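You operate a simulated robot arm through the tools that you are given. There is no shell and no other tool.

You run a simulated robot arm. Do the job below in one go: nothing can be reset, and whatever is moved stays where it is left.

JOB
Fetch the white spring clip from the drawer under the jig and tie a two-loop bow on it.
Fine: shut the drawer; leave bow and bobbin in the jig and the blue pegs at M. Where these are worked on the way, their far stop is far enough and under half their travel is too little: drawer under the bow jig.

Only the result counts: the job must be done as asked and must still hold three seconds after the hand-in. Knocking over, shifting, dropping, spilling or breaking anything else fails it.

ROBOT AND FRAMES
A 7-joint arm with a three-finger gripper, fixed in place. Base frame: the origin is at the foot of the arm, x ahead of it, y to its left, z up. Units: mm, rad, N and s.
Its first joint turns from -2.897 to 2.897 rad. Payload 2.69 kg.
The TCP is the grasp point between the finger pads, 30 mm short of the fingertips. In the tool frame z runs along the fingers and y along their closing line. The gripper opens to 128 mm. The gripper's body begins 117 mm behind the TCP.
Orientation is that of the tool frame in the base frame, as a unit quaternion [w, x, y, z]. With the fingers straight down and closing along the base's y, the tool's x points along the base's -x, its y along +y and its z along -z.

CONTROLS
- The arm moves only by the tool play_rows. Its argument "increments" is a list of rows, each a list of 6 numbers: the shift along the base's x, y, z in units of 500 mm (1.0 is 500 mm), then the turn, a rotation vector about the base's x, y, z in units of 90 degrees (1.0 is 90 degrees). In form: [[x, y, z, ax, ay, az], ...]. A call has 1 to 20 rows; each row is the pose to reach, as a shift and turn from the pose commanded when the call began. "jaw" is the gripper command, from -1 (shut) to 1 (fully open), values between in proportion, set as the call begins (left out, the last holds). A call with a number of a shift or a turn outside -1 to 1 is refused whole. A row lasts 0.2 s, in which the tool goes at most 50 mm and 0.15 rad; a call with a longer step from one row to the next is refused whole, and so is a gripper value outside its range. A pose out of reach is approached as far as the arm can. The call stops where the force on the tool passes 70 N (or 10 N more than at its start, if that is more) or the arm is blocked; 0.2 s more then pass. The fingers move at their own pace and stop on an object; they squeeze with about 43 N. The grip force told is the motor's: it shows also when the fingers shut on nothing. Time passes only in rows, and 0.2 s behind the last, so rows that repeat a pose let the fingers close. It gives the time, the measured TCP pose, the force on the tool (base axes), the opening and the grip force at its end, in the units of the frame above (readings bear some noise), with the torque about the TCP (base axes, N m) and any sound that the robot's microphone picked up.
- Cameras (640 x 400 px; columns grow to the right, rows downward): "scene" is fixed at [57.2, 666.3, 1630.4]; the picture's right is [0.00, -1.00, 0.00], its down [-0.82, -0.00, -0.58] and it looks along [0.58, 0.00, -0.82] (base axes); focal length 283 px, centre (320, 200). "wrist" rides on the gripper at [58, 54, -131] in the tool frame; the picture's right is [-0.68, 0.74, 0.00], its down [-0.62, -0.57, -0.55] and it looks along [-0.40, -0.37, 0.84] (tool axes); focal length 234 px, centre (320, 200). There is no depth. A picture from a camera that has moved, and an enlarged one, comes with that camera's place and axes in the base frame and with its lens. The place of the scene camera against the robot may be out by one fixed shift of up to 25 mm in any direction.
- camera(camera): a new picture of that camera. It takes no simulated time.
- slide_trunk(by): slides the trunk up (or, below 0, down) by that many mm; the arm rides with it, the base frame stays. It gives what a move gives, with no picture.
- enlarge(camera, box): a new picture of the part [left, top, right, bottom] of that camera's present view, enlarged. It takes no simulated time.
- hand_in(): hands the job in; it is judged then, once.

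Nothing tells you positions but the pictures and the camera data. Unless the task says otherwise, let go and move clear before handing in.

The tools are called after ">>>" as a command line: name --pt "numbers of a row" for each row, then --argument value for the rest, lists and objects as JSON in quotes. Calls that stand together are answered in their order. play_rows: Moves the arm, as the interface text tells. Its arguments: {"type":"object","properties":{"increments":{"type":"array"},"jaw":{"type":"number"}},"required":["increments"]} The other tools are called the same way: slide_trunk (by) slides the trunk up or down; camera (camera) takes a picture; enlarge (camera, box) takes an enlarged picture of a part of a camera's view; hand_in () hands the job in.

At the start:

```text
time_s: 0.0
position: [699.0, 395.4, 1218.4]
tcp_rot: [0.0, 0.0, 1.0, -0.001]
wrist_force: [0.1, -0.6, 0.8]
torque: [-0.03, 0.05, 0.0]
width: 127.9
grasp_force: 0.1
trunk travel left (down, up): [-150.0, 200.0]
```

scene: 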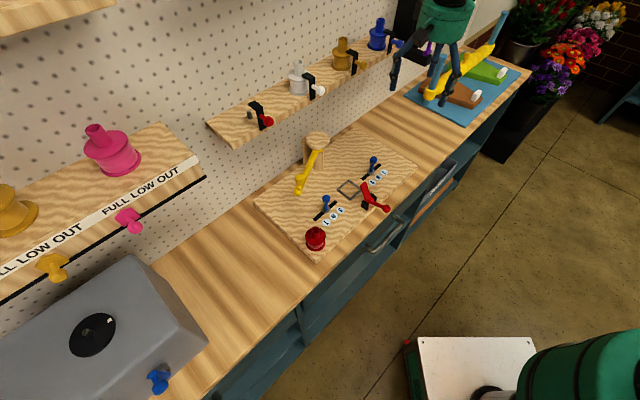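
wrist: 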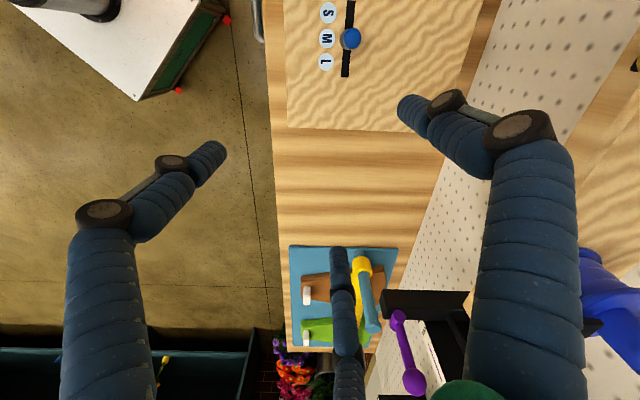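

I see a workbench with a bow jig (blue pegs with S/M/L marks, a yellow lever, a red lever, a red knob), drawers below it, and ribbon bobbins on shelves. I'll look closer before moving anything.

>>> enlarge --camera "scene" --box '[240, 120, 430, 270]'

>>> enlarge --camera "scene" --box '[200, 10, 420, 150]'

>>> enlarge --camera "scene" --box '[340, 140, 480, 280]'

>>> enlarge --camera "scene" --box '[0, 110, 220, 400]'

>>> enlarge --camera "wrist" --box '[240, 0, 480, 150]'

>>> enlarge --camera "scene" --box '[380, 0, 640, 160]'

```text
2.67 times, centred on (335, 195) of scene
camera zoom: at [57.2, 666.3, 1630.4], right [0.0, -1.0, 0.0], down [-0.82, 0.0, -0.58], along [0.58, 0.0, -0.82], focal length 756 px, centre (280, 213)
```

zoom: 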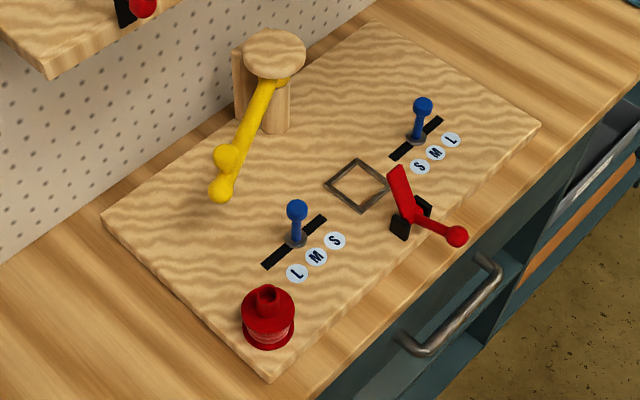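

```text
2.86 times, centred on (310, 80) of scene
camera zoom: at [57.2, 666.3, 1630.4], right [0.0, -1.0, 0.0], down [-0.82, 0.0, -0.58], along [0.58, 0.0, -0.82], focal length 809 px, centre (349, 543)
```

zoom: 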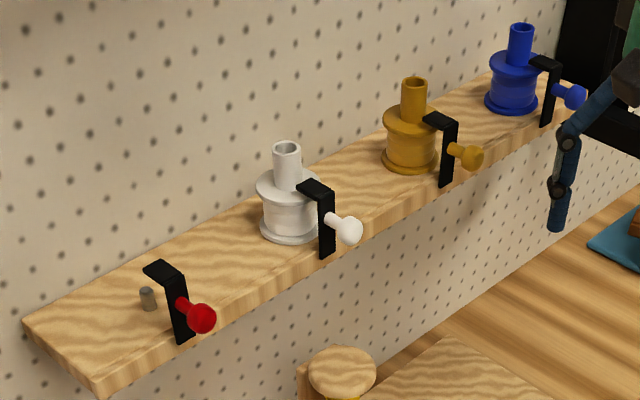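

```text
2.86 times, centred on (410, 210) of scene
camera zoom: at [57.2, 666.3, 1630.4], right [0.0, -1.0, 0.0], down [-0.82, 0.0, -0.58], along [0.58, 0.0, -0.82], focal length 809 px, centre (63, 171)
```

zoom: 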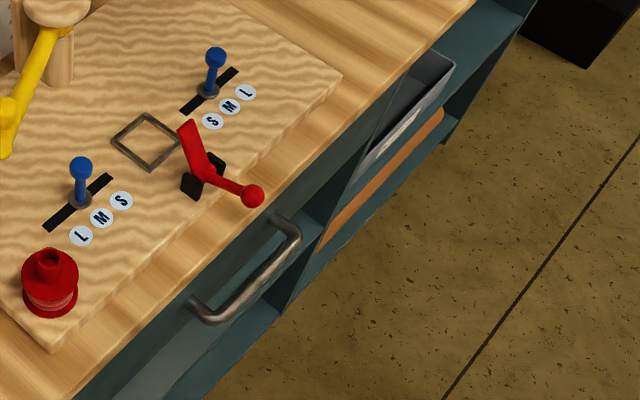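

```text
1.38 times, centred on (110, 255) of scene
camera zoom: at [57.2, 666.3, 1630.4], right [0.0, -1.0, 0.0], down [-0.82, 0.0, -0.58], along [0.58, 0.0, -0.82], focal length 391 px, centre (610, 124)
```

zoom: 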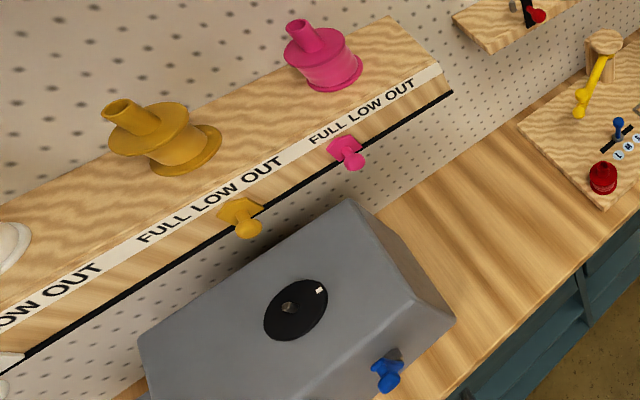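

```text
2.67 times, centred on (360, 75) of wrist
camera zoom: at [639.9, 447.3, 1349.0], right [0.68, 0.74, 0.0], down [0.62, -0.57, 0.55], along [0.4, -0.37, -0.84], focal length 624 px, centre (213, 533)
```

zoom: 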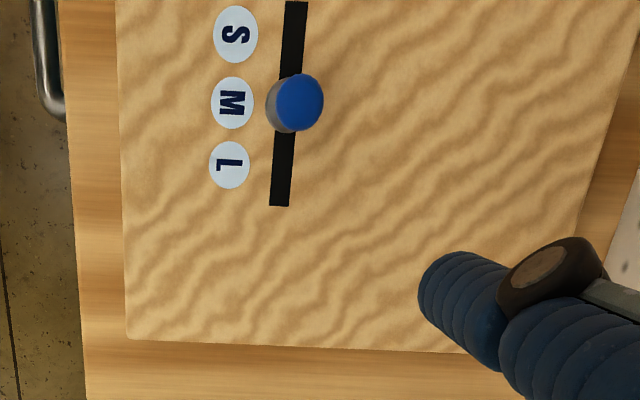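

```text
2.46 times, centred on (510, 80) of scene
camera zoom: at [57.2, 666.3, 1630.4], right [0.0, -1.0, 0.0], down [-0.82, 0.0, -0.58], along [0.58, 0.0, -0.82], focal length 697 px, centre (-148, 495)
```

zoom: 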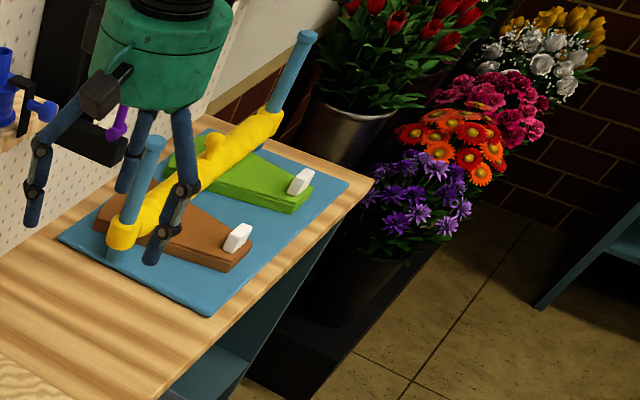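

The jig sits diagonally in the base frame, roughly around (590, 575), with the bench running at about −43°. I'll turn the tool 90° and back it away from the wall shelf, so the wrist camera looks straight onto the jig and drawer.

>>> play_rows --pt "-0.043 0.007 0 0 0 0.0909" --pt "-0.086 0.014 0 0 0 0.1818" --pt "-0.129 0.021 0 0 0 0.2727" --pt "-0.172 0.028 0 0 0 0.3636" --pt "-0.215 0.035 0 0 0 0.4545" --pt "-0.258 0.042 0 0 0 0.5454" --pt "-0.301 0.049 0 0 0 0.6363" --pt "-0.344 0.056 0 0 0 0.7272" --pt "-0.387 0.063 0 0 0 0.8181" --pt "-0.43 0.07 0 0 0 0.909" --pt "-0.474 0.077 0 0 0 1.0"

>>> camera --camera "wrist"

>>> camera --camera "scene"

```text
time_s: 2.4
position: [460.1, 433.2, 1217.1]
tcp_rot: [0.0, 0.707, -0.707, 0.001]
wrist_force: [0.3, 0.2, -0.3]
torque: [0.0, 0.02, -0.02]
width: 128.0
grasp_force: 0.1
trunk travel left (down, up): [-150.0, 200.0]
```

```text
taken
camera wrist: at [407.2, 373.9, 1348.6], right [-0.74, 0.68, 0.0], down [0.56, 0.62, 0.55], along [0.37, 0.4, -0.84], focal length 234 px, centre (320, 200)
```

wrist: 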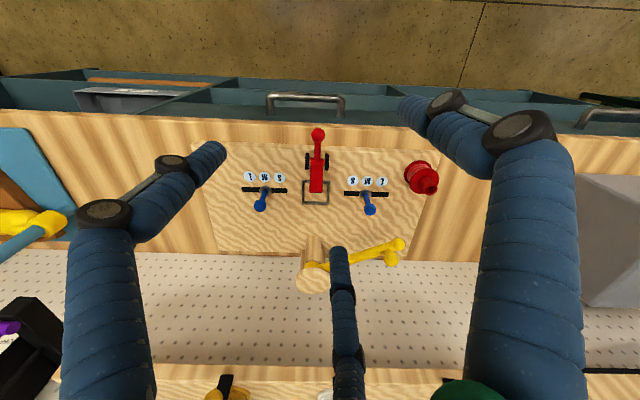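

```text
taken
```

scene: 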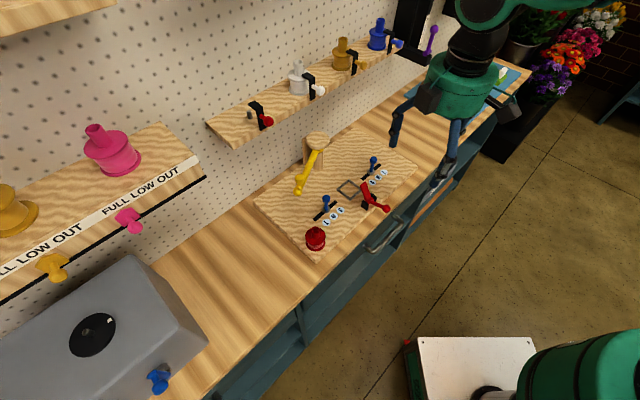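

The jig, drawer handle and lever now show clearly. I'll enlarge for detail.

>>> enlarge --camera "wrist" --box '[190, 120, 450, 300]'

>>> enlarge --camera "wrist" --box '[70, 60, 400, 220]'

>>> enlarge --camera "scene" --box '[270, 120, 400, 240]'

>>> enlarge --camera "wrist" --box '[280, 120, 400, 220]'

```text
2.22 times, centred on (320, 210) of wrist
camera zoom: at [407.2, 373.9, 1348.6], right [-0.74, 0.68, 0.0], down [0.56, 0.62, 0.55], along [0.37, 0.4, -0.84], focal length 520 px, centre (320, 178)
```

zoom: 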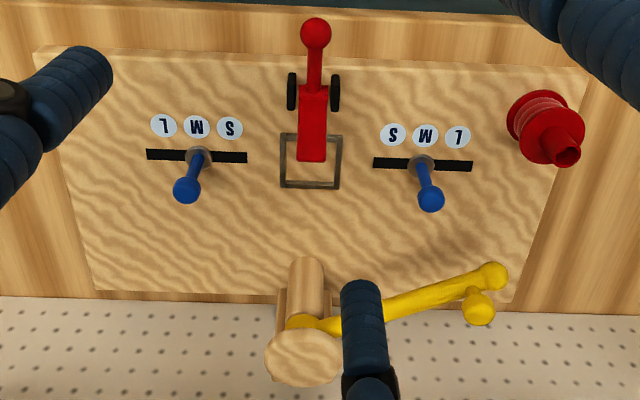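

```text
1.94 times, centred on (235, 140) of wrist
camera zoom: at [407.2, 373.9, 1348.6], right [-0.74, 0.68, 0.0], down [0.56, 0.62, 0.55], along [0.37, 0.4, -0.84], focal length 454 px, centre (485, 316)
```

zoom: 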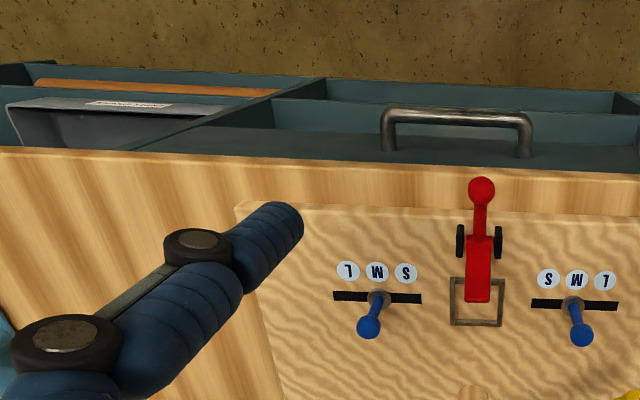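

```text
3.33 times, centred on (335, 180) of scene
camera zoom: at [57.2, 666.3, 1630.4], right [0.0, -1.0, 0.0], down [-0.82, 0.0, -0.58], along [0.58, 0.0, -0.82], focal length 944 px, centre (270, 267)
```

zoom: 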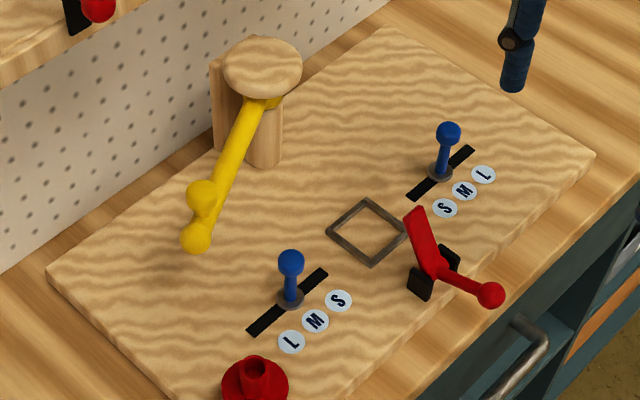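

```text
4.00 times, centred on (340, 170) of wrist
camera zoom: at [407.2, 373.9, 1348.6], right [-0.74, 0.68, 0.0], down [0.56, 0.62, 0.55], along [0.37, 0.4, -0.84], focal length 937 px, centre (240, 320)
```

zoom: 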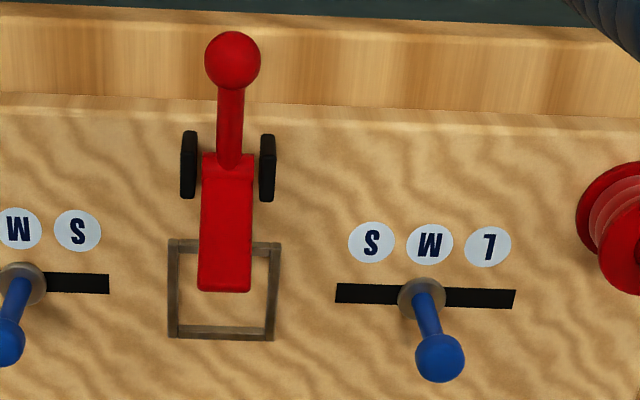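

The board top comes out at about z≈923. The seat is at about (589, 557) and the handle at about (494, 419, 780). I'll swing the tool round and tilt it to look at the drawer front.

>>> play_rows --pt "-0.011 -0.006 -0.021 0 0 -0.0909" --pt "-0.022 -0.012 -0.042 0 0 -0.1818" --pt "-0.033 -0.018 -0.063 0 0 -0.2727" --pt "-0.044 -0.024 -0.084 0 0 -0.3636" --pt "-0.055 -0.03 -0.105 0 0 -0.4545" --pt "-0.066 -0.036 -0.126 0 0 -0.5454" --pt "-0.077 -0.042 -0.147 0 0 -0.6363" --pt "-0.088 -0.048 -0.168 0 0 -0.7272" --pt "-0.099 -0.054 -0.189 0 0 -0.8181" --pt "-0.11 -0.06 -0.21 0 0 -0.909" --pt "-0.12 -0.066 -0.234 0 0 -1.0"

>>> play_rows --pt "-0.015 -0.004 -0.02 0 0 -0.0833" --pt "-0.03 -0.008 -0.04 0 0 -0.1667" --pt "-0.045 -0.012 -0.06 0 0 -0.25" --pt "-0.06 -0.016 -0.08 0 0 -0.3333" --pt "-0.075 -0.02 -0.1 0 0 -0.4167" --pt "-0.09 -0.024 -0.12 0 0 -0.5"

>>> play_rows --pt "0 0 -0.035 0.0643 -0.0643 0" --pt "0 0 -0.07 0.1286 -0.1286 0" --pt "0 0 -0.105 0.1929 -0.1929 0" --pt "0 0 -0.14 0.2571 -0.2571 0" --pt "0 0 -0.175 0.3214 -0.3214 0" --pt "0 0 -0.21 0.3857 -0.3857 0" --pt "0 0 -0.245 0.45 -0.45 0" --pt "0 0 -0.28 0.5143 -0.5143 0" --pt "0 0 -0.315 0.5786 -0.5786 0" --pt "0 0 -0.35 0.6428 -0.6428 0" --pt "0 0 -0.385 0.7071 -0.7071 0"

>>> camera --camera "wrist"

>>> camera --camera "scene"

```text
time_s: 4.8
position: [400.4, 400.6, 1101.9]
tcp_rot: [-0.001, 0.001, 1.0, -0.001]
wrist_force: [-0.2, -0.8, -0.2]
torque: [-0.03, -0.01, -0.01]
width: 127.6
grasp_force: 0.1
trunk travel left (down, up): [-150.0, 200.0]
```

```text
time_s: 6.2
position: [356.4, 388.0, 1040.4]
tcp_rot: [0.0, 0.383, 0.924, 0.0]
wrist_force: [-0.4, -1.5, -0.2]
torque: [0.0, -0.01, 0.0]
width: 128.0
grasp_force: 0.1
trunk travel left (down, up): [-150.0, 200.0]
```

```text
time_s: 8.4
position: [213.3, 442.3, 1112.5]
tcp_rot: [0.09, 0.112, 0.752, 0.643]
wrist_force: [0.0, 1.6, -0.6]
torque: [0.0, 0.02, 0.06]
width: 128.0
grasp_force: 0.1
out of reach, approached as far as the arm can: row 5, 6, 7, 8, 9, 10, 11
trunk travel left (down, up): [-150.0, 200.0]
stopped in row 11: the arm was blocked; the commanded pose is now the measured one
```

```text
taken
camera wrist: at [123.6, 341.8, 1187.4], right [0.69, -0.08, 0.72], down [0.41, -0.78, -0.48], along [0.6, 0.62, -0.5], focal length 234 px, centre (320, 200)
```

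wrist: 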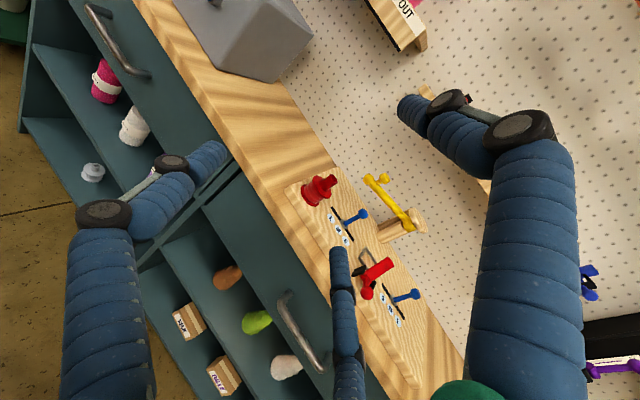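

```text
taken
```

scene: 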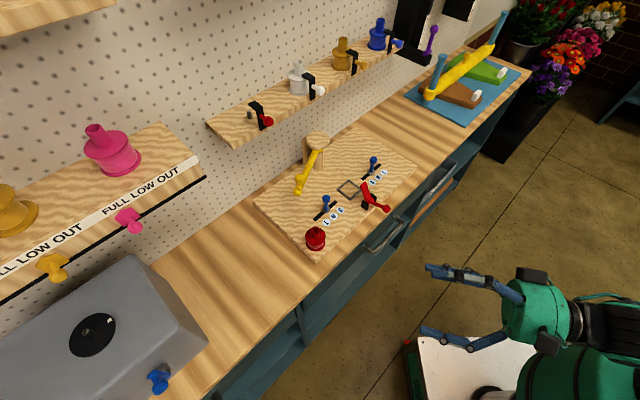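

The tilted pose was out of reach at this trunk height, but I can see open shelves with the jig's drawer handle above them. I'll lower the trunk so that low, tilted poses become reachable.

>>> slide_trunk --by -150

>>> camera --camera "wrist"

>>> camera --camera "scene"

```text
time_s: 10.2
position: [211.6, 440.9, 964.0]
tcp_rot: [0.091, 0.113, 0.751, 0.644]
wrist_force: [-0.3, 0.5, 0.2]
torque: [-0.03, 0.0, 0.0]
width: 127.8
grasp_force: 0.0
trunk travel left (down, up): [0.0, 350.0]
```

```text
taken
camera wrist: at [123.0, 341.0, 1037.7], right [0.69, -0.09, 0.72], down [0.41, -0.78, -0.48], along [0.6, 0.62, -0.5], focal length 234 px, centre (320, 200)
```

wrist: 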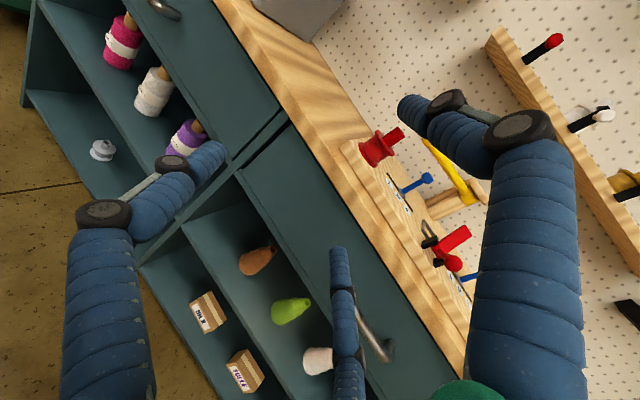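

```text
taken
```

scene: 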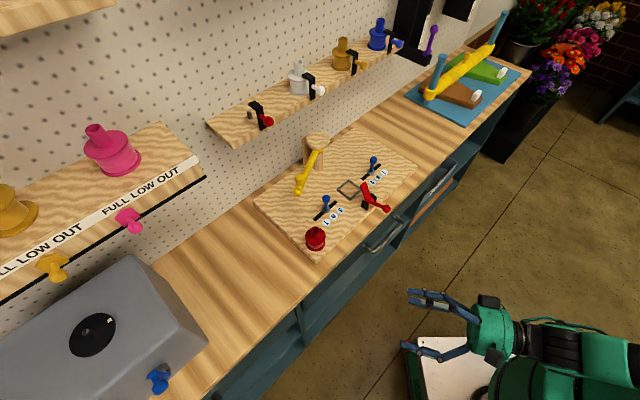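

The trunk is at its lowest now. I'll move to a tilted pose facing the drawer front.

>>> play_rows --pt "0.0425 -0.0243 -0.038 -0.0342 0.0193 -0.052" --pt "0.085 -0.0487 -0.076 -0.0683 0.0387 -0.104" --pt "0.1275 -0.073 -0.114 -0.1025 0.058 -0.156" --pt "0.17 -0.0973 -0.152 -0.1367 0.0773 -0.208" --pt "0.2125 -0.1217 -0.19 -0.1708 0.0967 -0.26" --pt "0.255 -0.146 -0.228 -0.205 0.116 -0.312"

>>> camera --camera "wrist"

>>> camera --camera "scene"

```text
time_s: 11.6
position: [339.4, 365.7, 850.1]
tcp_rot: [0.192, 0.331, 0.8, 0.462]
wrist_force: [-1.3, -0.1, 0.8]
torque: [0.01, 0.02, 0.01]
width: 128.0
grasp_force: 0.0
trunk travel left (down, up): [0.0, 350.0]
```

```text
taken
camera wrist: at [237.2, 345.4, 962.5], right [0.74, -0.22, 0.64], down [-0.1, -0.97, -0.22], along [0.67, 0.09, -0.74], focal length 234 px, centre (320, 200)
```

wrist: 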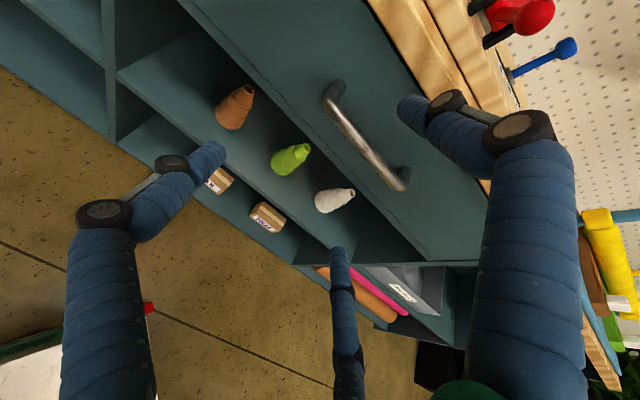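

```text
taken
```

scene: 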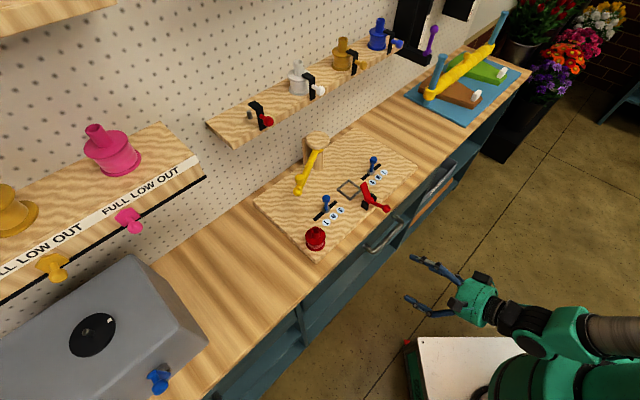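

The view gives the handle bar as about 165 mm long, centred near (492, 423, 790). It stands off the drawer face by about 40 mm. I'll narrow the jaws and move to a pre-grasp point in front of it.

>>> play_rows --pt "0.07 0.01 -0.015 0 0 0" --pt "0.14 0.02 -0.03 0 0 0" --pt "0.208 0.028 -0.044 0 0 0" --pt "0.208 0.028 -0.044 0 0 0" --jaw -0.22

>>> camera --camera "wrist"

>>> camera --camera "scene"

```text
time_s: 12.6
position: [443.1, 380.5, 828.1]
tcp_rot: [0.192, 0.332, 0.8, 0.462]
wrist_force: [-0.1, -0.2, 0.3]
torque: [0.01, -0.01, -0.03]
width: 49.8
grasp_force: 0.1
trunk travel left (down, up): [0.0, 350.0]
```

```text
taken
camera wrist: at [341.5, 361.3, 940.7], right [0.74, -0.22, 0.64], down [-0.1, -0.97, -0.22], along [0.67, 0.09, -0.74], focal length 234 px, centre (320, 200)
```

wrist: 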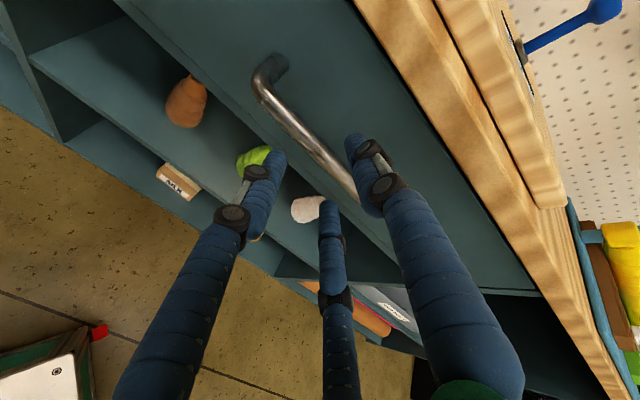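

```text
taken
```

scene: 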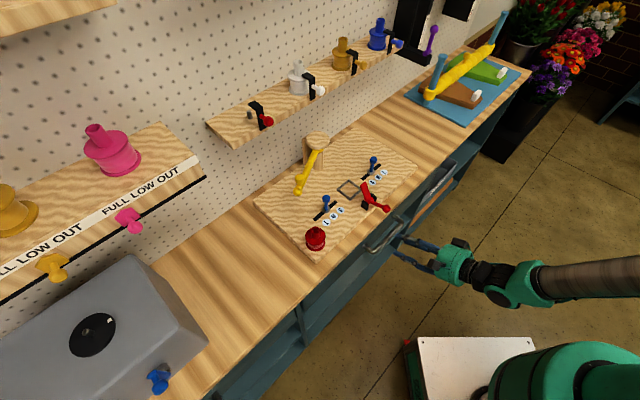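

The bar centre now comes out at about v=644, z=794. I'll advance along the tool axis so the bar sits between the fingers, then close.

>>> play_rows --pt "0.02 0.02 -0.015 0 0 0" --pt "0.04 0.04 -0.03 0 0 0" --pt "0.055 0.055 -0.042 0 0 0" --pt "0.0687 0.0687 -0.052 0 0 0"

>>> camera --camera "wrist"

```text
time_s: 13.6
position: [477.0, 415.8, 799.2]
tcp_rot: [0.192, 0.332, 0.8, 0.461]
wrist_force: [-3.8, -7.3, -8.8]
torque: [-0.46, -0.09, 0.1]
width: 53.2
grasp_force: 1.8
trunk travel left (down, up): [0.0, 350.0]
```

```text
taken
camera wrist: at [375.3, 395.2, 912.2], right [0.74, -0.22, 0.64], down [-0.1, -0.97, -0.21], along [0.67, 0.09, -0.74], focal length 234 px, centre (320, 200)
```

wrist: 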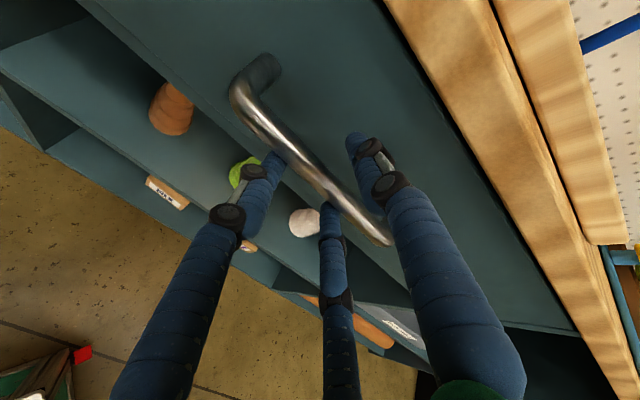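

There's a light contact of about 11 N, with the handle pressing the lower fingers, so the bar sits a little low in the grasp. I'll shift down slightly and close on it.

>>> play_rows --pt "-0.0057 -0.0057 -0.0139 0 0 0" --pt "-0.0057 -0.0057 -0.0139 0 0 0"

>>> play_rows --pt "0 0 0 0 0 0" --pt "0 0 0 0 0 0" --pt "0 0 0 0 0 0" --jaw -1

>>> camera --camera "wrist"

```text
time_s: 14.2
position: [475.1, 414.5, 794.8]
tcp_rot: [0.191, 0.332, 0.799, 0.463]
wrist_force: [0.1, 1.0, 0.4]
torque: [0.02, 0.01, -0.03]
width: 50.0
grasp_force: 0.1
trunk travel left (down, up): [0.0, 350.0]
```

```text
time_s: 15.0
position: [474.8, 413.7, 795.9]
tcp_rot: [0.192, 0.332, 0.799, 0.462]
wrist_force: [0.0, 0.5, 4.1]
torque: [-0.08, -0.21, 0.17]
width: 27.8
grasp_force: 45.0
trunk travel left (down, up): [0.0, 350.0]
```

```text
taken
camera wrist: at [372.7, 393.4, 907.1], right [0.74, -0.22, 0.64], down [-0.1, -0.97, -0.22], along [0.67, 0.1, -0.74], focal length 234 px, centre (320, 200)
```

wrist: 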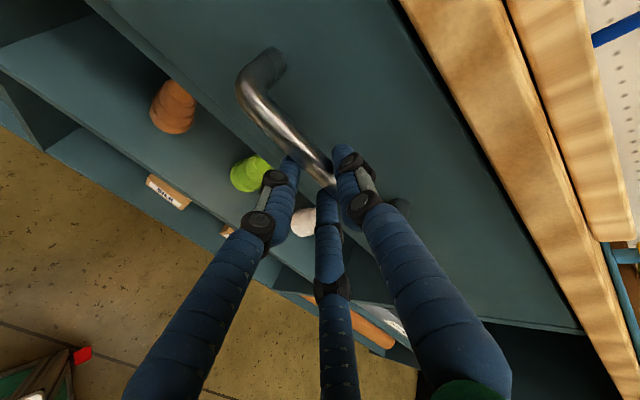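

The handle is gripped at 45 N. Now I'll pull the drawer straight out along −v in small steps.

>>> play_rows --pt "-0.014 -0.014 0 0 0 0" --pt "-0.035 -0.035 0 0 0 0" --pt "-0.06 -0.06 0 0 0 0" --pt "-0.085 -0.085 0 0 0 0" --pt "-0.11 -0.11 0 0 0 0" --pt "-0.135 -0.135 0 0 0 0" --pt "-0.16 -0.16 0 0 0 0" --pt "-0.185 -0.185 0 0 0 0" --pt "-0.21 -0.21 0 0 0 0"

>>> camera --camera "scene"

>>> camera --camera "wrist"

```text
time_s: 17.0
position: [369.8, 309.7, 794.6]
tcp_rot: [0.192, 0.332, 0.799, 0.462]
wrist_force: [-9.0, 8.8, 10.9]
torque: [0.23, -0.05, 0.72]
width: 27.6
grasp_force: 44.6
trunk travel left (down, up): [0.0, 350.0]
```

```text
taken
```

scene: 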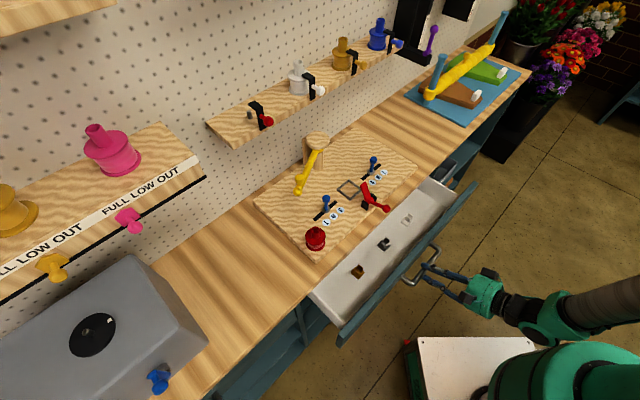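

```text
taken
camera wrist: at [268.5, 289.2, 907.3], right [0.74, -0.22, 0.64], down [-0.1, -0.97, -0.22], along [0.67, 0.09, -0.74], focal length 234 px, centre (320, 200)
```

wrist: 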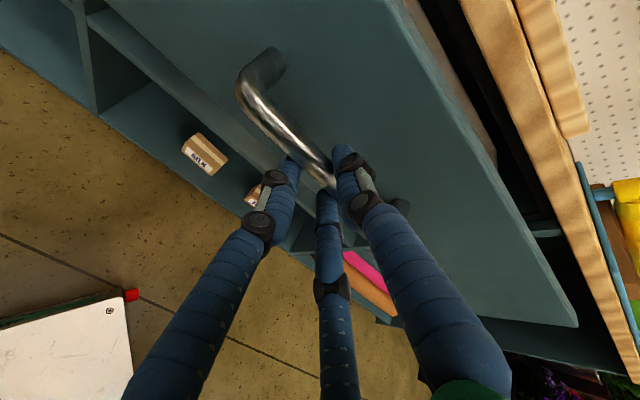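

The drawer is about 148 mm open, and I can see a brass, a black and a white clip; the white one is at the right. I'll keep pulling toward the stop, correcting the slight sideways force.

>>> play_rows --pt "-0.013 -0.005 0 0 0 0" --pt "-0.031 -0.022 0 0 0 0" --pt "-0.049 -0.04 0 0 0 0" --pt "-0.067 -0.058 0 0 0 0" --pt "-0.085 -0.076 0 0 0 0" --pt "-0.103 -0.094 0 0 0 0" --pt "-0.121 -0.112 0 0 0 0"

>>> camera --camera "scene"

```text
time_s: 18.6
position: [312.7, 252.1, 795.8]
tcp_rot: [0.193, 0.332, 0.799, 0.463]
wrist_force: [35.9, -37.1, 23.5]
torque: [-0.27, -0.96, -1.11]
width: 27.6
grasp_force: 44.7
trunk travel left (down, up): [0.0, 350.0]
```

```text
taken
```

scene: 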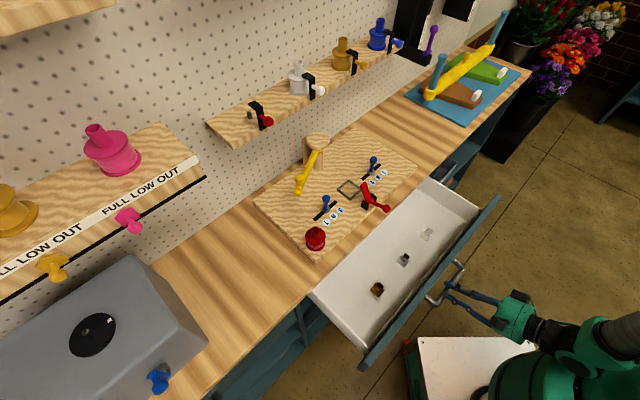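

The drawer tracks exactly along 45°, and it's now 229 mm open. I'll undo the sideways correction and feel for the end stop.

>>> play_rows --pt "0.005 -0.005 0 0 0 0" --pt "-0.008 -0.018 0 0 0 0" --pt "-0.022 -0.032 0 0 0 0" --pt "-0.036 -0.046 0 0 0 0" --pt "-0.05 -0.06 0 0 0 0"

>>> camera --camera "scene"

```text
time_s: 19.4
position: [307.5, 247.8, 795.8]
tcp_rot: [0.192, 0.327, 0.8, 0.465]
wrist_force: [-8.4, 8.9, -32.6]
torque: [0.45, 1.33, 1.52]
width: 27.7
grasp_force: 45.2
trunk travel left (down, up): [0.0, 350.0]
stopped in row 4: the force on the tool passed its limit at 92 N (the readings are from after the stop); the commanded pose is now the measured one
```

```text
taken
```

scene: 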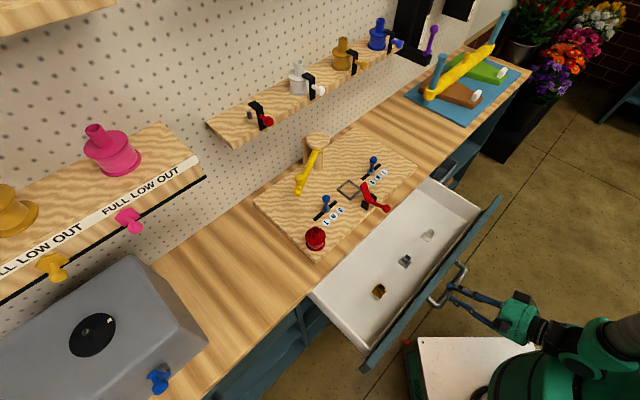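

The drawer is on its far stop at about 235 mm. I'll release the handle and back away.

>>> play_rows --pt "0 0 0 0 0 0" --pt "0 0 0 0 0 0" --jaw -0.15

>>> play_rows --pt "-0.0184 -0.0184 0.015 0 0 0" --pt "-0.0367 -0.0367 0.03 0 0 0" --pt "-0.055 -0.055 0.045 0 0 0"

>>> camera --camera "wrist"

```text
time_s: 20.0
position: [308.5, 245.9, 798.0]
tcp_rot: [0.193, 0.326, 0.799, 0.467]
wrist_force: [0.4, -0.6, 0.7]
torque: [0.01, 0.02, -0.02]
width: 54.5
grasp_force: 0.1
trunk travel left (down, up): [0.0, 350.0]
```

```text
time_s: 21.0
position: [322.1, 245.4, 841.9]
tcp_rot: [0.215, 0.314, 0.782, 0.493]
wrist_force: [0.9, -0.7, -0.6]
torque: [-0.02, -0.01, -0.03]
width: 54.6
grasp_force: 0.1
trunk travel left (down, up): [0.0, 350.0]
stopped in row 3: the arm was blocked; the commanded pose is now the measured one
```

```text
taken
camera wrist: at [212.5, 217.5, 944.8], right [0.69, -0.24, 0.68], down [-0.07, -0.96, -0.27], along [0.72, 0.13, -0.68], focal length 234 px, centre (320, 200)
```

wrist: 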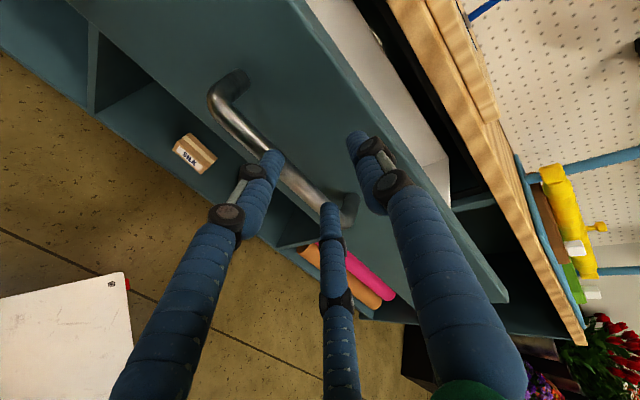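

The arm is near its inner limit but clear, with no force on it. Raising the trunk lifts the hand straight up away from the handle.

>>> slide_trunk --by 150

>>> camera --camera "wrist"

>>> camera --camera "scene"

>>> enlarge --camera "scene" --box '[300, 170, 510, 360]'

```text
time_s: 22.8
position: [323.3, 243.2, 992.4]
tcp_rot: [0.214, 0.314, 0.782, 0.494]
wrist_force: [0.2, -1.3, -0.5]
torque: [0.0, -0.02, 0.01]
width: 54.5
grasp_force: 0.0
trunk travel left (down, up): [-150.0, 200.0]
```

```text
taken
camera wrist: at [212.4, 217.4, 1094.6], right [0.69, -0.24, 0.68], down [-0.07, -0.96, -0.27], along [0.72, 0.13, -0.68], focal length 234 px, centre (320, 200)
```

wrist: 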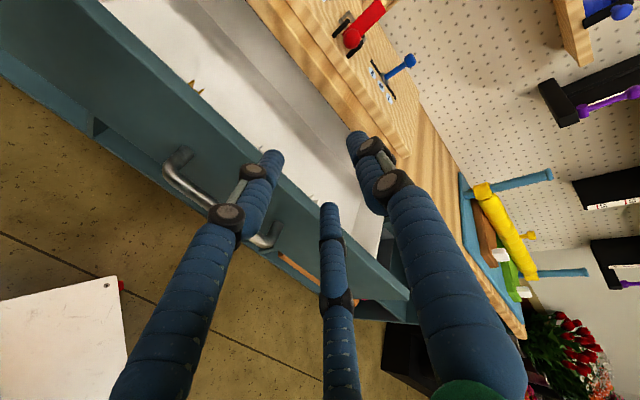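

```text
taken
```

scene: 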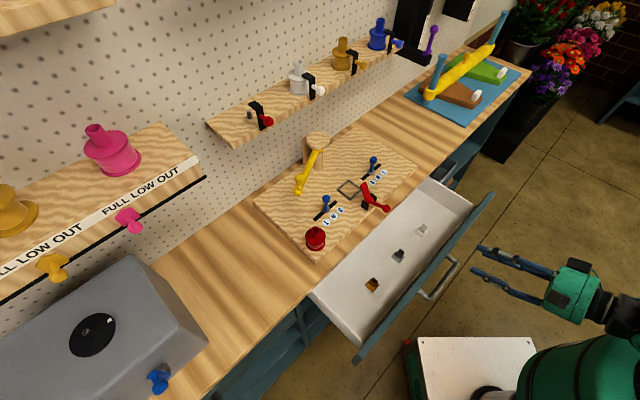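

```text
2.11 times, centred on (405, 265) of scene
camera zoom: at [57.2, 666.3, 1630.4], right [0.0, -1.0, 0.0], down [-0.82, 0.0, -0.58], along [0.58, 0.0, -0.82], focal length 596 px, centre (141, 63)
```

zoom: 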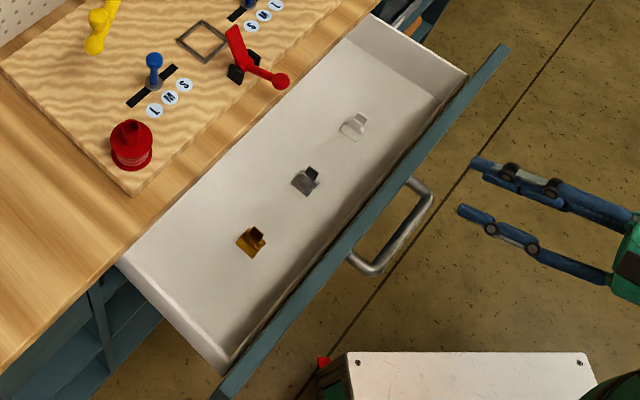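

The drawer is open, with the white clip at its +u end, roughly (540, 315). I'll turn the tool vertical with the jaws closing along the bench, which also lets the wrist camera look into the drawer.

>>> play_rows --pt "0.0149 0.0094 0.0039 -0.0567 0.0009 0.0621" --pt "0.0299 0.0188 0.0079 -0.1134 0.0018 0.1242" --pt "0.0448 0.0282 0.0118 -0.1701 0.0027 0.1862" --pt "0.0597 0.0376 0.0157 -0.2268 0.0036 0.2483" --pt "0.0746 0.047 0.0196 -0.2835 0.0045 0.3104" --pt "0.0896 0.0564 0.0236 -0.3402 0.0054 0.3725" --pt "0.1045 0.0658 0.0275 -0.3969 0.0063 0.4346" --pt "0.1194 0.0752 0.0314 -0.4536 0.0071 0.4966" --pt "0.1344 0.0846 0.0354 -0.5103 0.008 0.5587" --pt "0.1493 0.094 0.0393 -0.567 0.0089 0.6208" --pt "0.1642 0.1034 0.0432 -0.6237 0.0098 0.6829" --pt "0.1791 0.1128 0.0471 -0.6804 0.0107 0.7449" --pt "0.1941 0.1222 0.0511 -0.7371 0.0116 0.807" --pt "0.209 0.1316 0.055 -0.7938 0.0125 0.8691"

>>> camera --camera "wrist"

>>> camera --camera "scene"

```text
time_s: 25.8
position: [412.8, 300.0, 1007.0]
tcp_rot: [0.027, -0.314, 0.947, 0.062]
wrist_force: [-0.2, 0.4, -0.6]
torque: [0.01, 0.0, 0.0]
width: 54.3
grasp_force: 0.0
out of reach, approached as far as the arm can: row 13, 14
trunk travel left (down, up): [-150.0, 200.0]
```

```text
taken
camera wrist: at [332.9, 289.9, 1137.6], right [0.1, 0.99, 0.13], down [0.82, -0.16, 0.54], along [0.56, 0.06, -0.83], focal length 234 px, centre (320, 200)
```

wrist: 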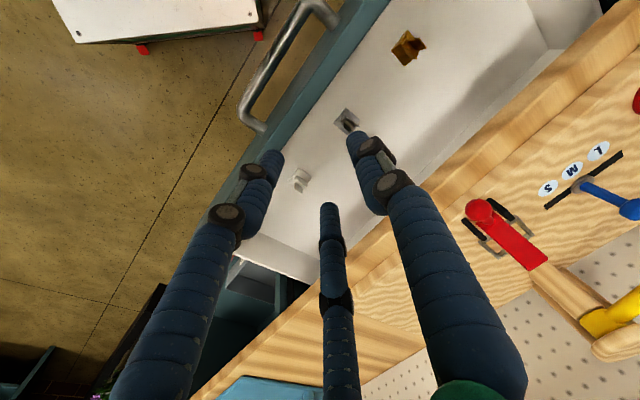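

```text
taken
```

scene: 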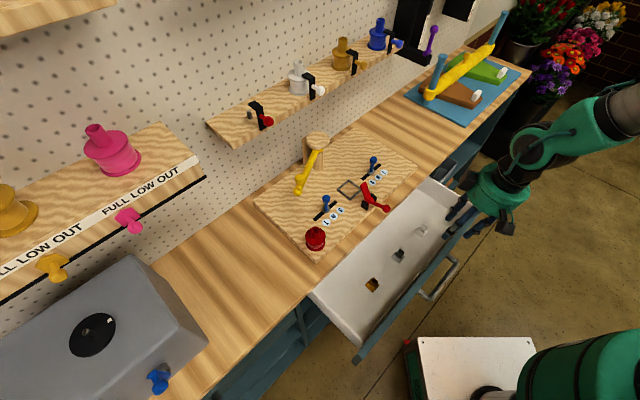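

The white clip is visible at wrist pixel (301, 180). I'll zoom in on the three clips.

>>> enlarge --camera "wrist" --box '[270, 150, 334, 210]'

>>> enlarge --camera "wrist" --box '[320, 20, 440, 140]'

>>> enlarge --camera "scene" --box '[350, 200, 450, 300]'

```text
6.67 times, centred on (302, 180) of wrist
camera zoom: at [332.9, 289.9, 1137.6], right [0.1, 0.99, 0.13], down [0.82, -0.16, 0.54], along [0.56, 0.06, -0.83], focal length 1561 px, centre (440, 333)
```

zoom: 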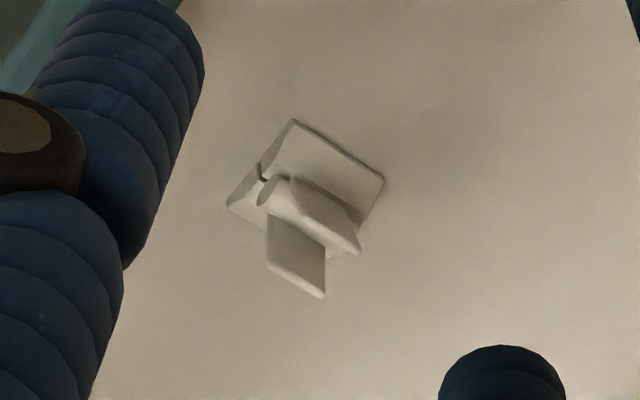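

```text
3.33 times, centred on (380, 80) of wrist
camera zoom: at [332.9, 289.9, 1137.6], right [0.1, 0.99, 0.13], down [0.82, -0.16, 0.54], along [0.56, 0.06, -0.83], focal length 781 px, centre (120, 600)
```

zoom: 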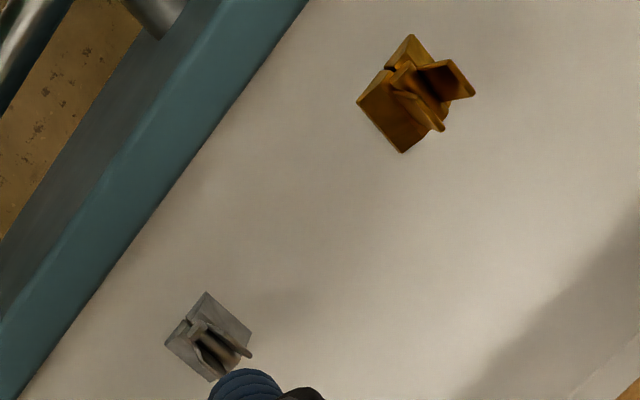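

```text
4.00 times, centred on (400, 250) of scene
camera zoom: at [57.2, 666.3, 1630.4], right [0.0, -1.0, 0.0], down [-0.82, 0.0, -0.58], along [0.58, 0.0, -0.82], focal length 1133 px, centre (0, 0)
```

zoom: 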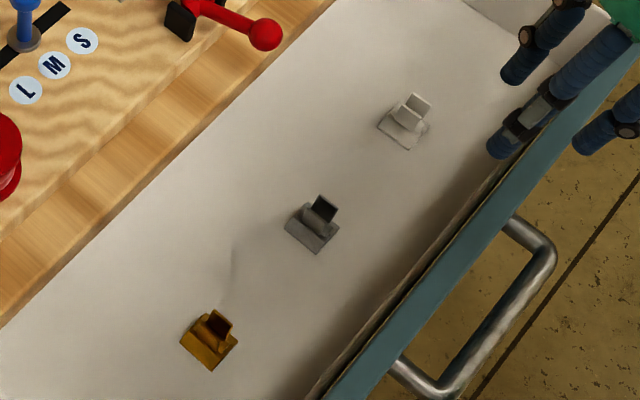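

The clips have a roughly 30 mm square base with two upright wings, and the white one's base lines up with the bench axes. I'll move above it, correcting to a vertical tool with the jaws closing along u.

>>> play_rows --pt "0.058 -0.007 0 -0.02 0 0.022" --pt "0.116 -0.014 0 -0.04 0.001 0.045" --pt "0.174 -0.021 0 -0.062 0.001 0.068" --pt "0.233 -0.028 0 -0.0862 0.0015 0.0926" --pt "0.233 -0.028 0 -0.0862 0.0015 0.0926"

>>> camera --camera "wrist"

>>> camera --camera "scene"

```text
time_s: 27.0
position: [442.6, 289.7, 971.5]
tcp_rot: [0.021, -0.335, 0.94, 0.054]
wrist_force: [-0.5, -0.3, 0.8]
torque: [0.04, -0.07, 0.01]
width: 54.5
grasp_force: 0.1
out of reach, approached as far as the arm can: row 1, 2, 3, 4, 5
trunk travel left (down, up): [-150.0, 200.0]
```

```text
taken
camera wrist: at [364.5, 279.1, 1101.3], right [0.06, 0.99, 0.12], down [0.83, -0.11, 0.54], along [0.55, 0.07, -0.83], focal length 234 px, centre (320, 200)
```

wrist: 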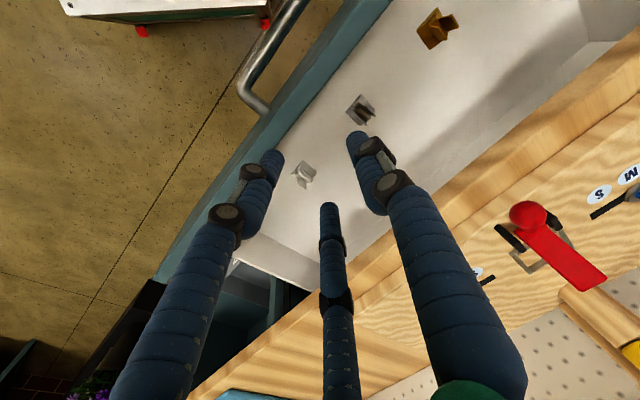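

```text
taken
```

scene: 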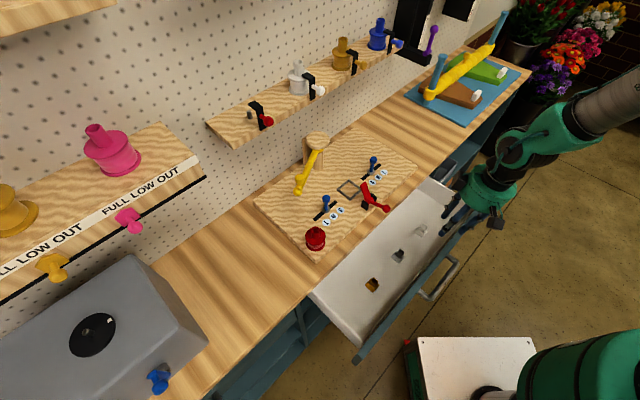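

The arm is near a joint limit in this yaw. I'll turn back the other way so the jaws close along v, and hover over the white clip.

>>> play_rows --pt "0 0 0.02 -0.0053 0.0051 -0.085" --pt "0.01 0 0.04 -0.0106 0.0102 -0.17" --pt "0.03 -0.001 0.057 -0.016 0.0153 -0.255" --pt "0.05 -0.002 0.057 -0.0213 0.0204 -0.34" --pt "0.07 -0.003 0.057 -0.0266 0.0255 -0.425" --pt "0.09 -0.004 0.057 -0.0319 0.0305 -0.51" --pt "0.11 -0.005 0.057 -0.0372 0.0356 -0.595" --pt "0.13 -0.006 0.057 -0.0425 0.0407 -0.68" --pt "0.15 -0.007 0.057 -0.0479 0.0458 -0.765" --pt "0.165 -0.0074 0.057 -0.0532 0.0509 -0.85" --pt "0.173 -0.0074 0.057 -0.0585 0.056 -0.9347"

>>> camera --camera "wrist"

>>> camera --camera "scene"

```text
time_s: 29.4
position: [495.1, -97.4, 950.1]
tcp_rot: [0.005, 0.197, 0.979, 0.048]
wrist_force: [0.1, 0.5, -0.2]
torque: [-0.01, 0.09, -0.02]
width: 54.4
grasp_force: 0.1
out of reach, approached as far as the arm can: row 1, 2, 3, 4, 5, 6, 7, 8, 9, 10, 11
trunk travel left (down, up): [-150.0, 200.0]
```

```text
taken
camera wrist: at [458.8, -37.9, 1086.9], right [0.91, 0.42, 0.06], down [0.34, -0.81, 0.48], along [0.25, -0.42, -0.87], focal length 234 px, centre (320, 200)
```

wrist: 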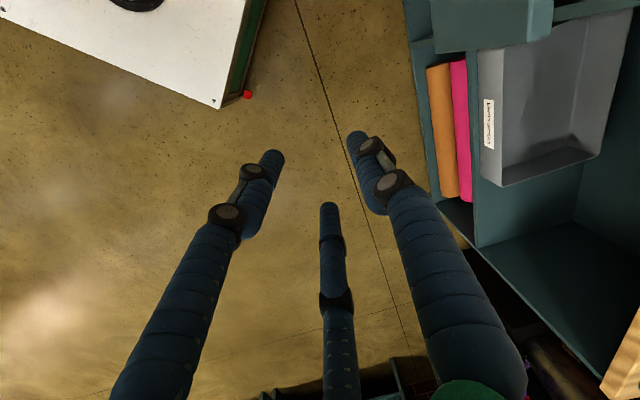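

```text
taken
```

scene: 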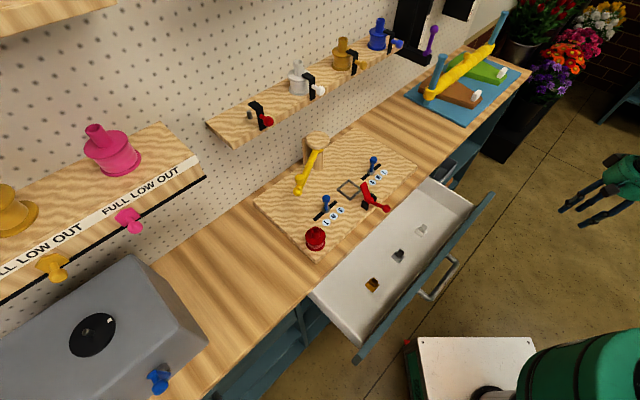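

The arm has swung well clear of everything, to y≈−97, because a joint limit kept it from reaching the pose. I'll see where a short settle takes it.

>>> play_rows --pt "0 0 0 0 0 0"

```text
time_s: 29.8
position: [493.6, -96.3, 950.6]
tcp_rot: [0.005, 0.196, 0.979, 0.049]
wrist_force: [-0.3, 0.5, 1.2]
torque: [-0.01, -0.03, -0.03]
width: 54.7
grasp_force: 0.1
trunk travel left (down, up): [-150.0, 200.0]
```

I'll unwind the arm by moving up and out toward the start configuration with the tool vertical.

>>> play_rows --pt "0.0265 0.049 0.05 -0.0079 0.0008 0.0314" --pt "0.053 0.098 0.1 -0.0157 0.0016 0.0628" --pt "0.0795 0.147 0.15 -0.0236 0.0024 0.0942" --pt "0.106 0.196 0.2 -0.0314 0.0032 0.1256" --pt "0.1325 0.245 0.25 -0.0393 0.004 0.157" --pt "0.159 0.294 0.3 -0.0471 0.0048 0.1884" --pt "0.1855 0.343 0.35 -0.055 0.0056 0.2198" --pt "0.212 0.392 0.4 -0.0628 0.0064 0.2512"

>>> camera --camera "scene"

```text
time_s: 31.6
position: [531.9, 94.7, 1015.7]
tcp_rot: [0.022, 0.002, 0.998, 0.064]
wrist_force: [-3.6, 3.1, -8.9]
torque: [-0.26, -0.43, -0.07]
width: 54.5
grasp_force: 0.1
out of reach, approached as far as the arm can: row 1, 2, 3, 4, 5, 6, 7, 8
trunk travel left (down, up): [-150.0, 200.0]
```

```text
taken
```

scene: 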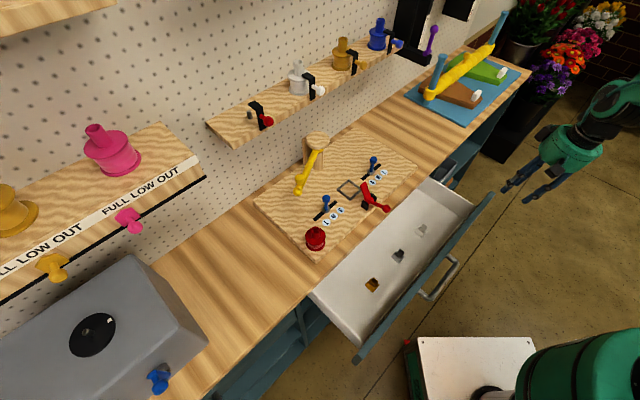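

The arm is still limited in this folded posture. I'll extend it forward in front of the bench, in free space, to straighten the elbow.

>>> play_rows --pt "0.077 -0.027 0.01 -0.0116 0.004 0" --pt "0.153 -0.054 0.02 -0.0233 0.008 0" --pt "0.23 -0.081 0.03 -0.0349 0.012 0" --pt "0.306 -0.108 0.04 -0.0466 0.016 0" --pt "0.383 -0.136 0.05 -0.0582 0.02 0" --pt "0.459 -0.163 0.06 -0.0699 0.024 0" --pt "0.536 -0.19 0.07 -0.0815 0.028 0.0025"

>>> camera --camera "scene"

```text
time_s: 33.4
position: [781.8, 48.8, 1128.4]
tcp_rot: [0.071, 0.031, 0.992, 0.101]
wrist_force: [0.2, -0.6, 1.1]
torque: [0.03, -0.01, 0.0]
width: 54.3
grasp_force: 0.1
out of reach, approached as far as the arm can: row 1, 2, 3, 4, 5, 6, 7
trunk travel left (down, up): [-150.0, 200.0]
stopped in row 7: the arm was blocked; the commanded pose is now the measured one
```

```text
taken
```

scene: 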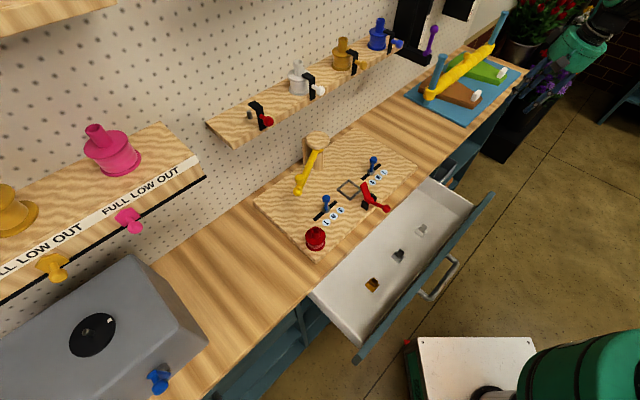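

The arm is extended now. I'll raise it and bring the tool back to vertical.

>>> play_rows --pt "-0.03 0.03 0.05 -0.04 0.015 0" --pt "-0.06 0.06 0.1 -0.08 0.03 0" --pt "-0.09 0.09 0.14 -0.12 0.05 0.005" --pt "-0.12 0.12 0.18 -0.13 0.085 0.01"

>>> camera --camera "scene"

>>> camera --camera "wrist"

```text
time_s: 34.4
position: [707.5, 73.6, 1179.1]
tcp_rot: [0.027, 0.008, 0.993, 0.112]
wrist_force: [1.6, 0.3, -0.5]
torque: [0.02, 0.11, 0.01]
width: 54.4
grasp_force: 0.1
out of reach, approached as far as the arm can: row 1, 2, 3, 4
trunk travel left (down, up): [-150.0, 200.0]
```

```text
taken
```

scene: 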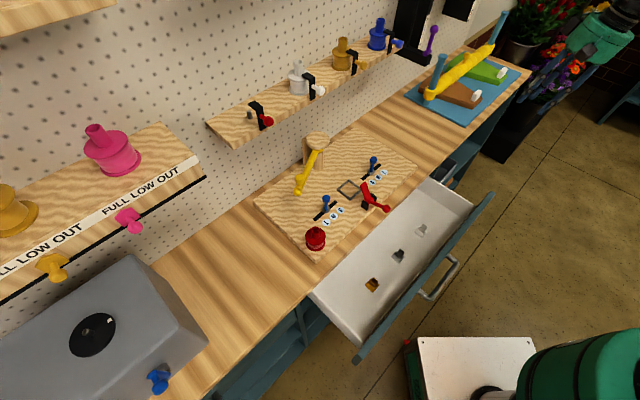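

```text
taken
camera wrist: at [643.8, 98.1, 1315.8], right [0.68, 0.7, 0.2], down [0.58, -0.69, 0.44], along [0.44, -0.18, -0.88], focal length 234 px, centre (320, 200)
```

wrist: 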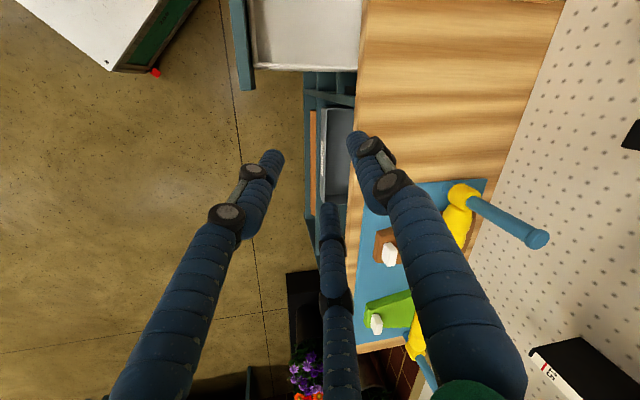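

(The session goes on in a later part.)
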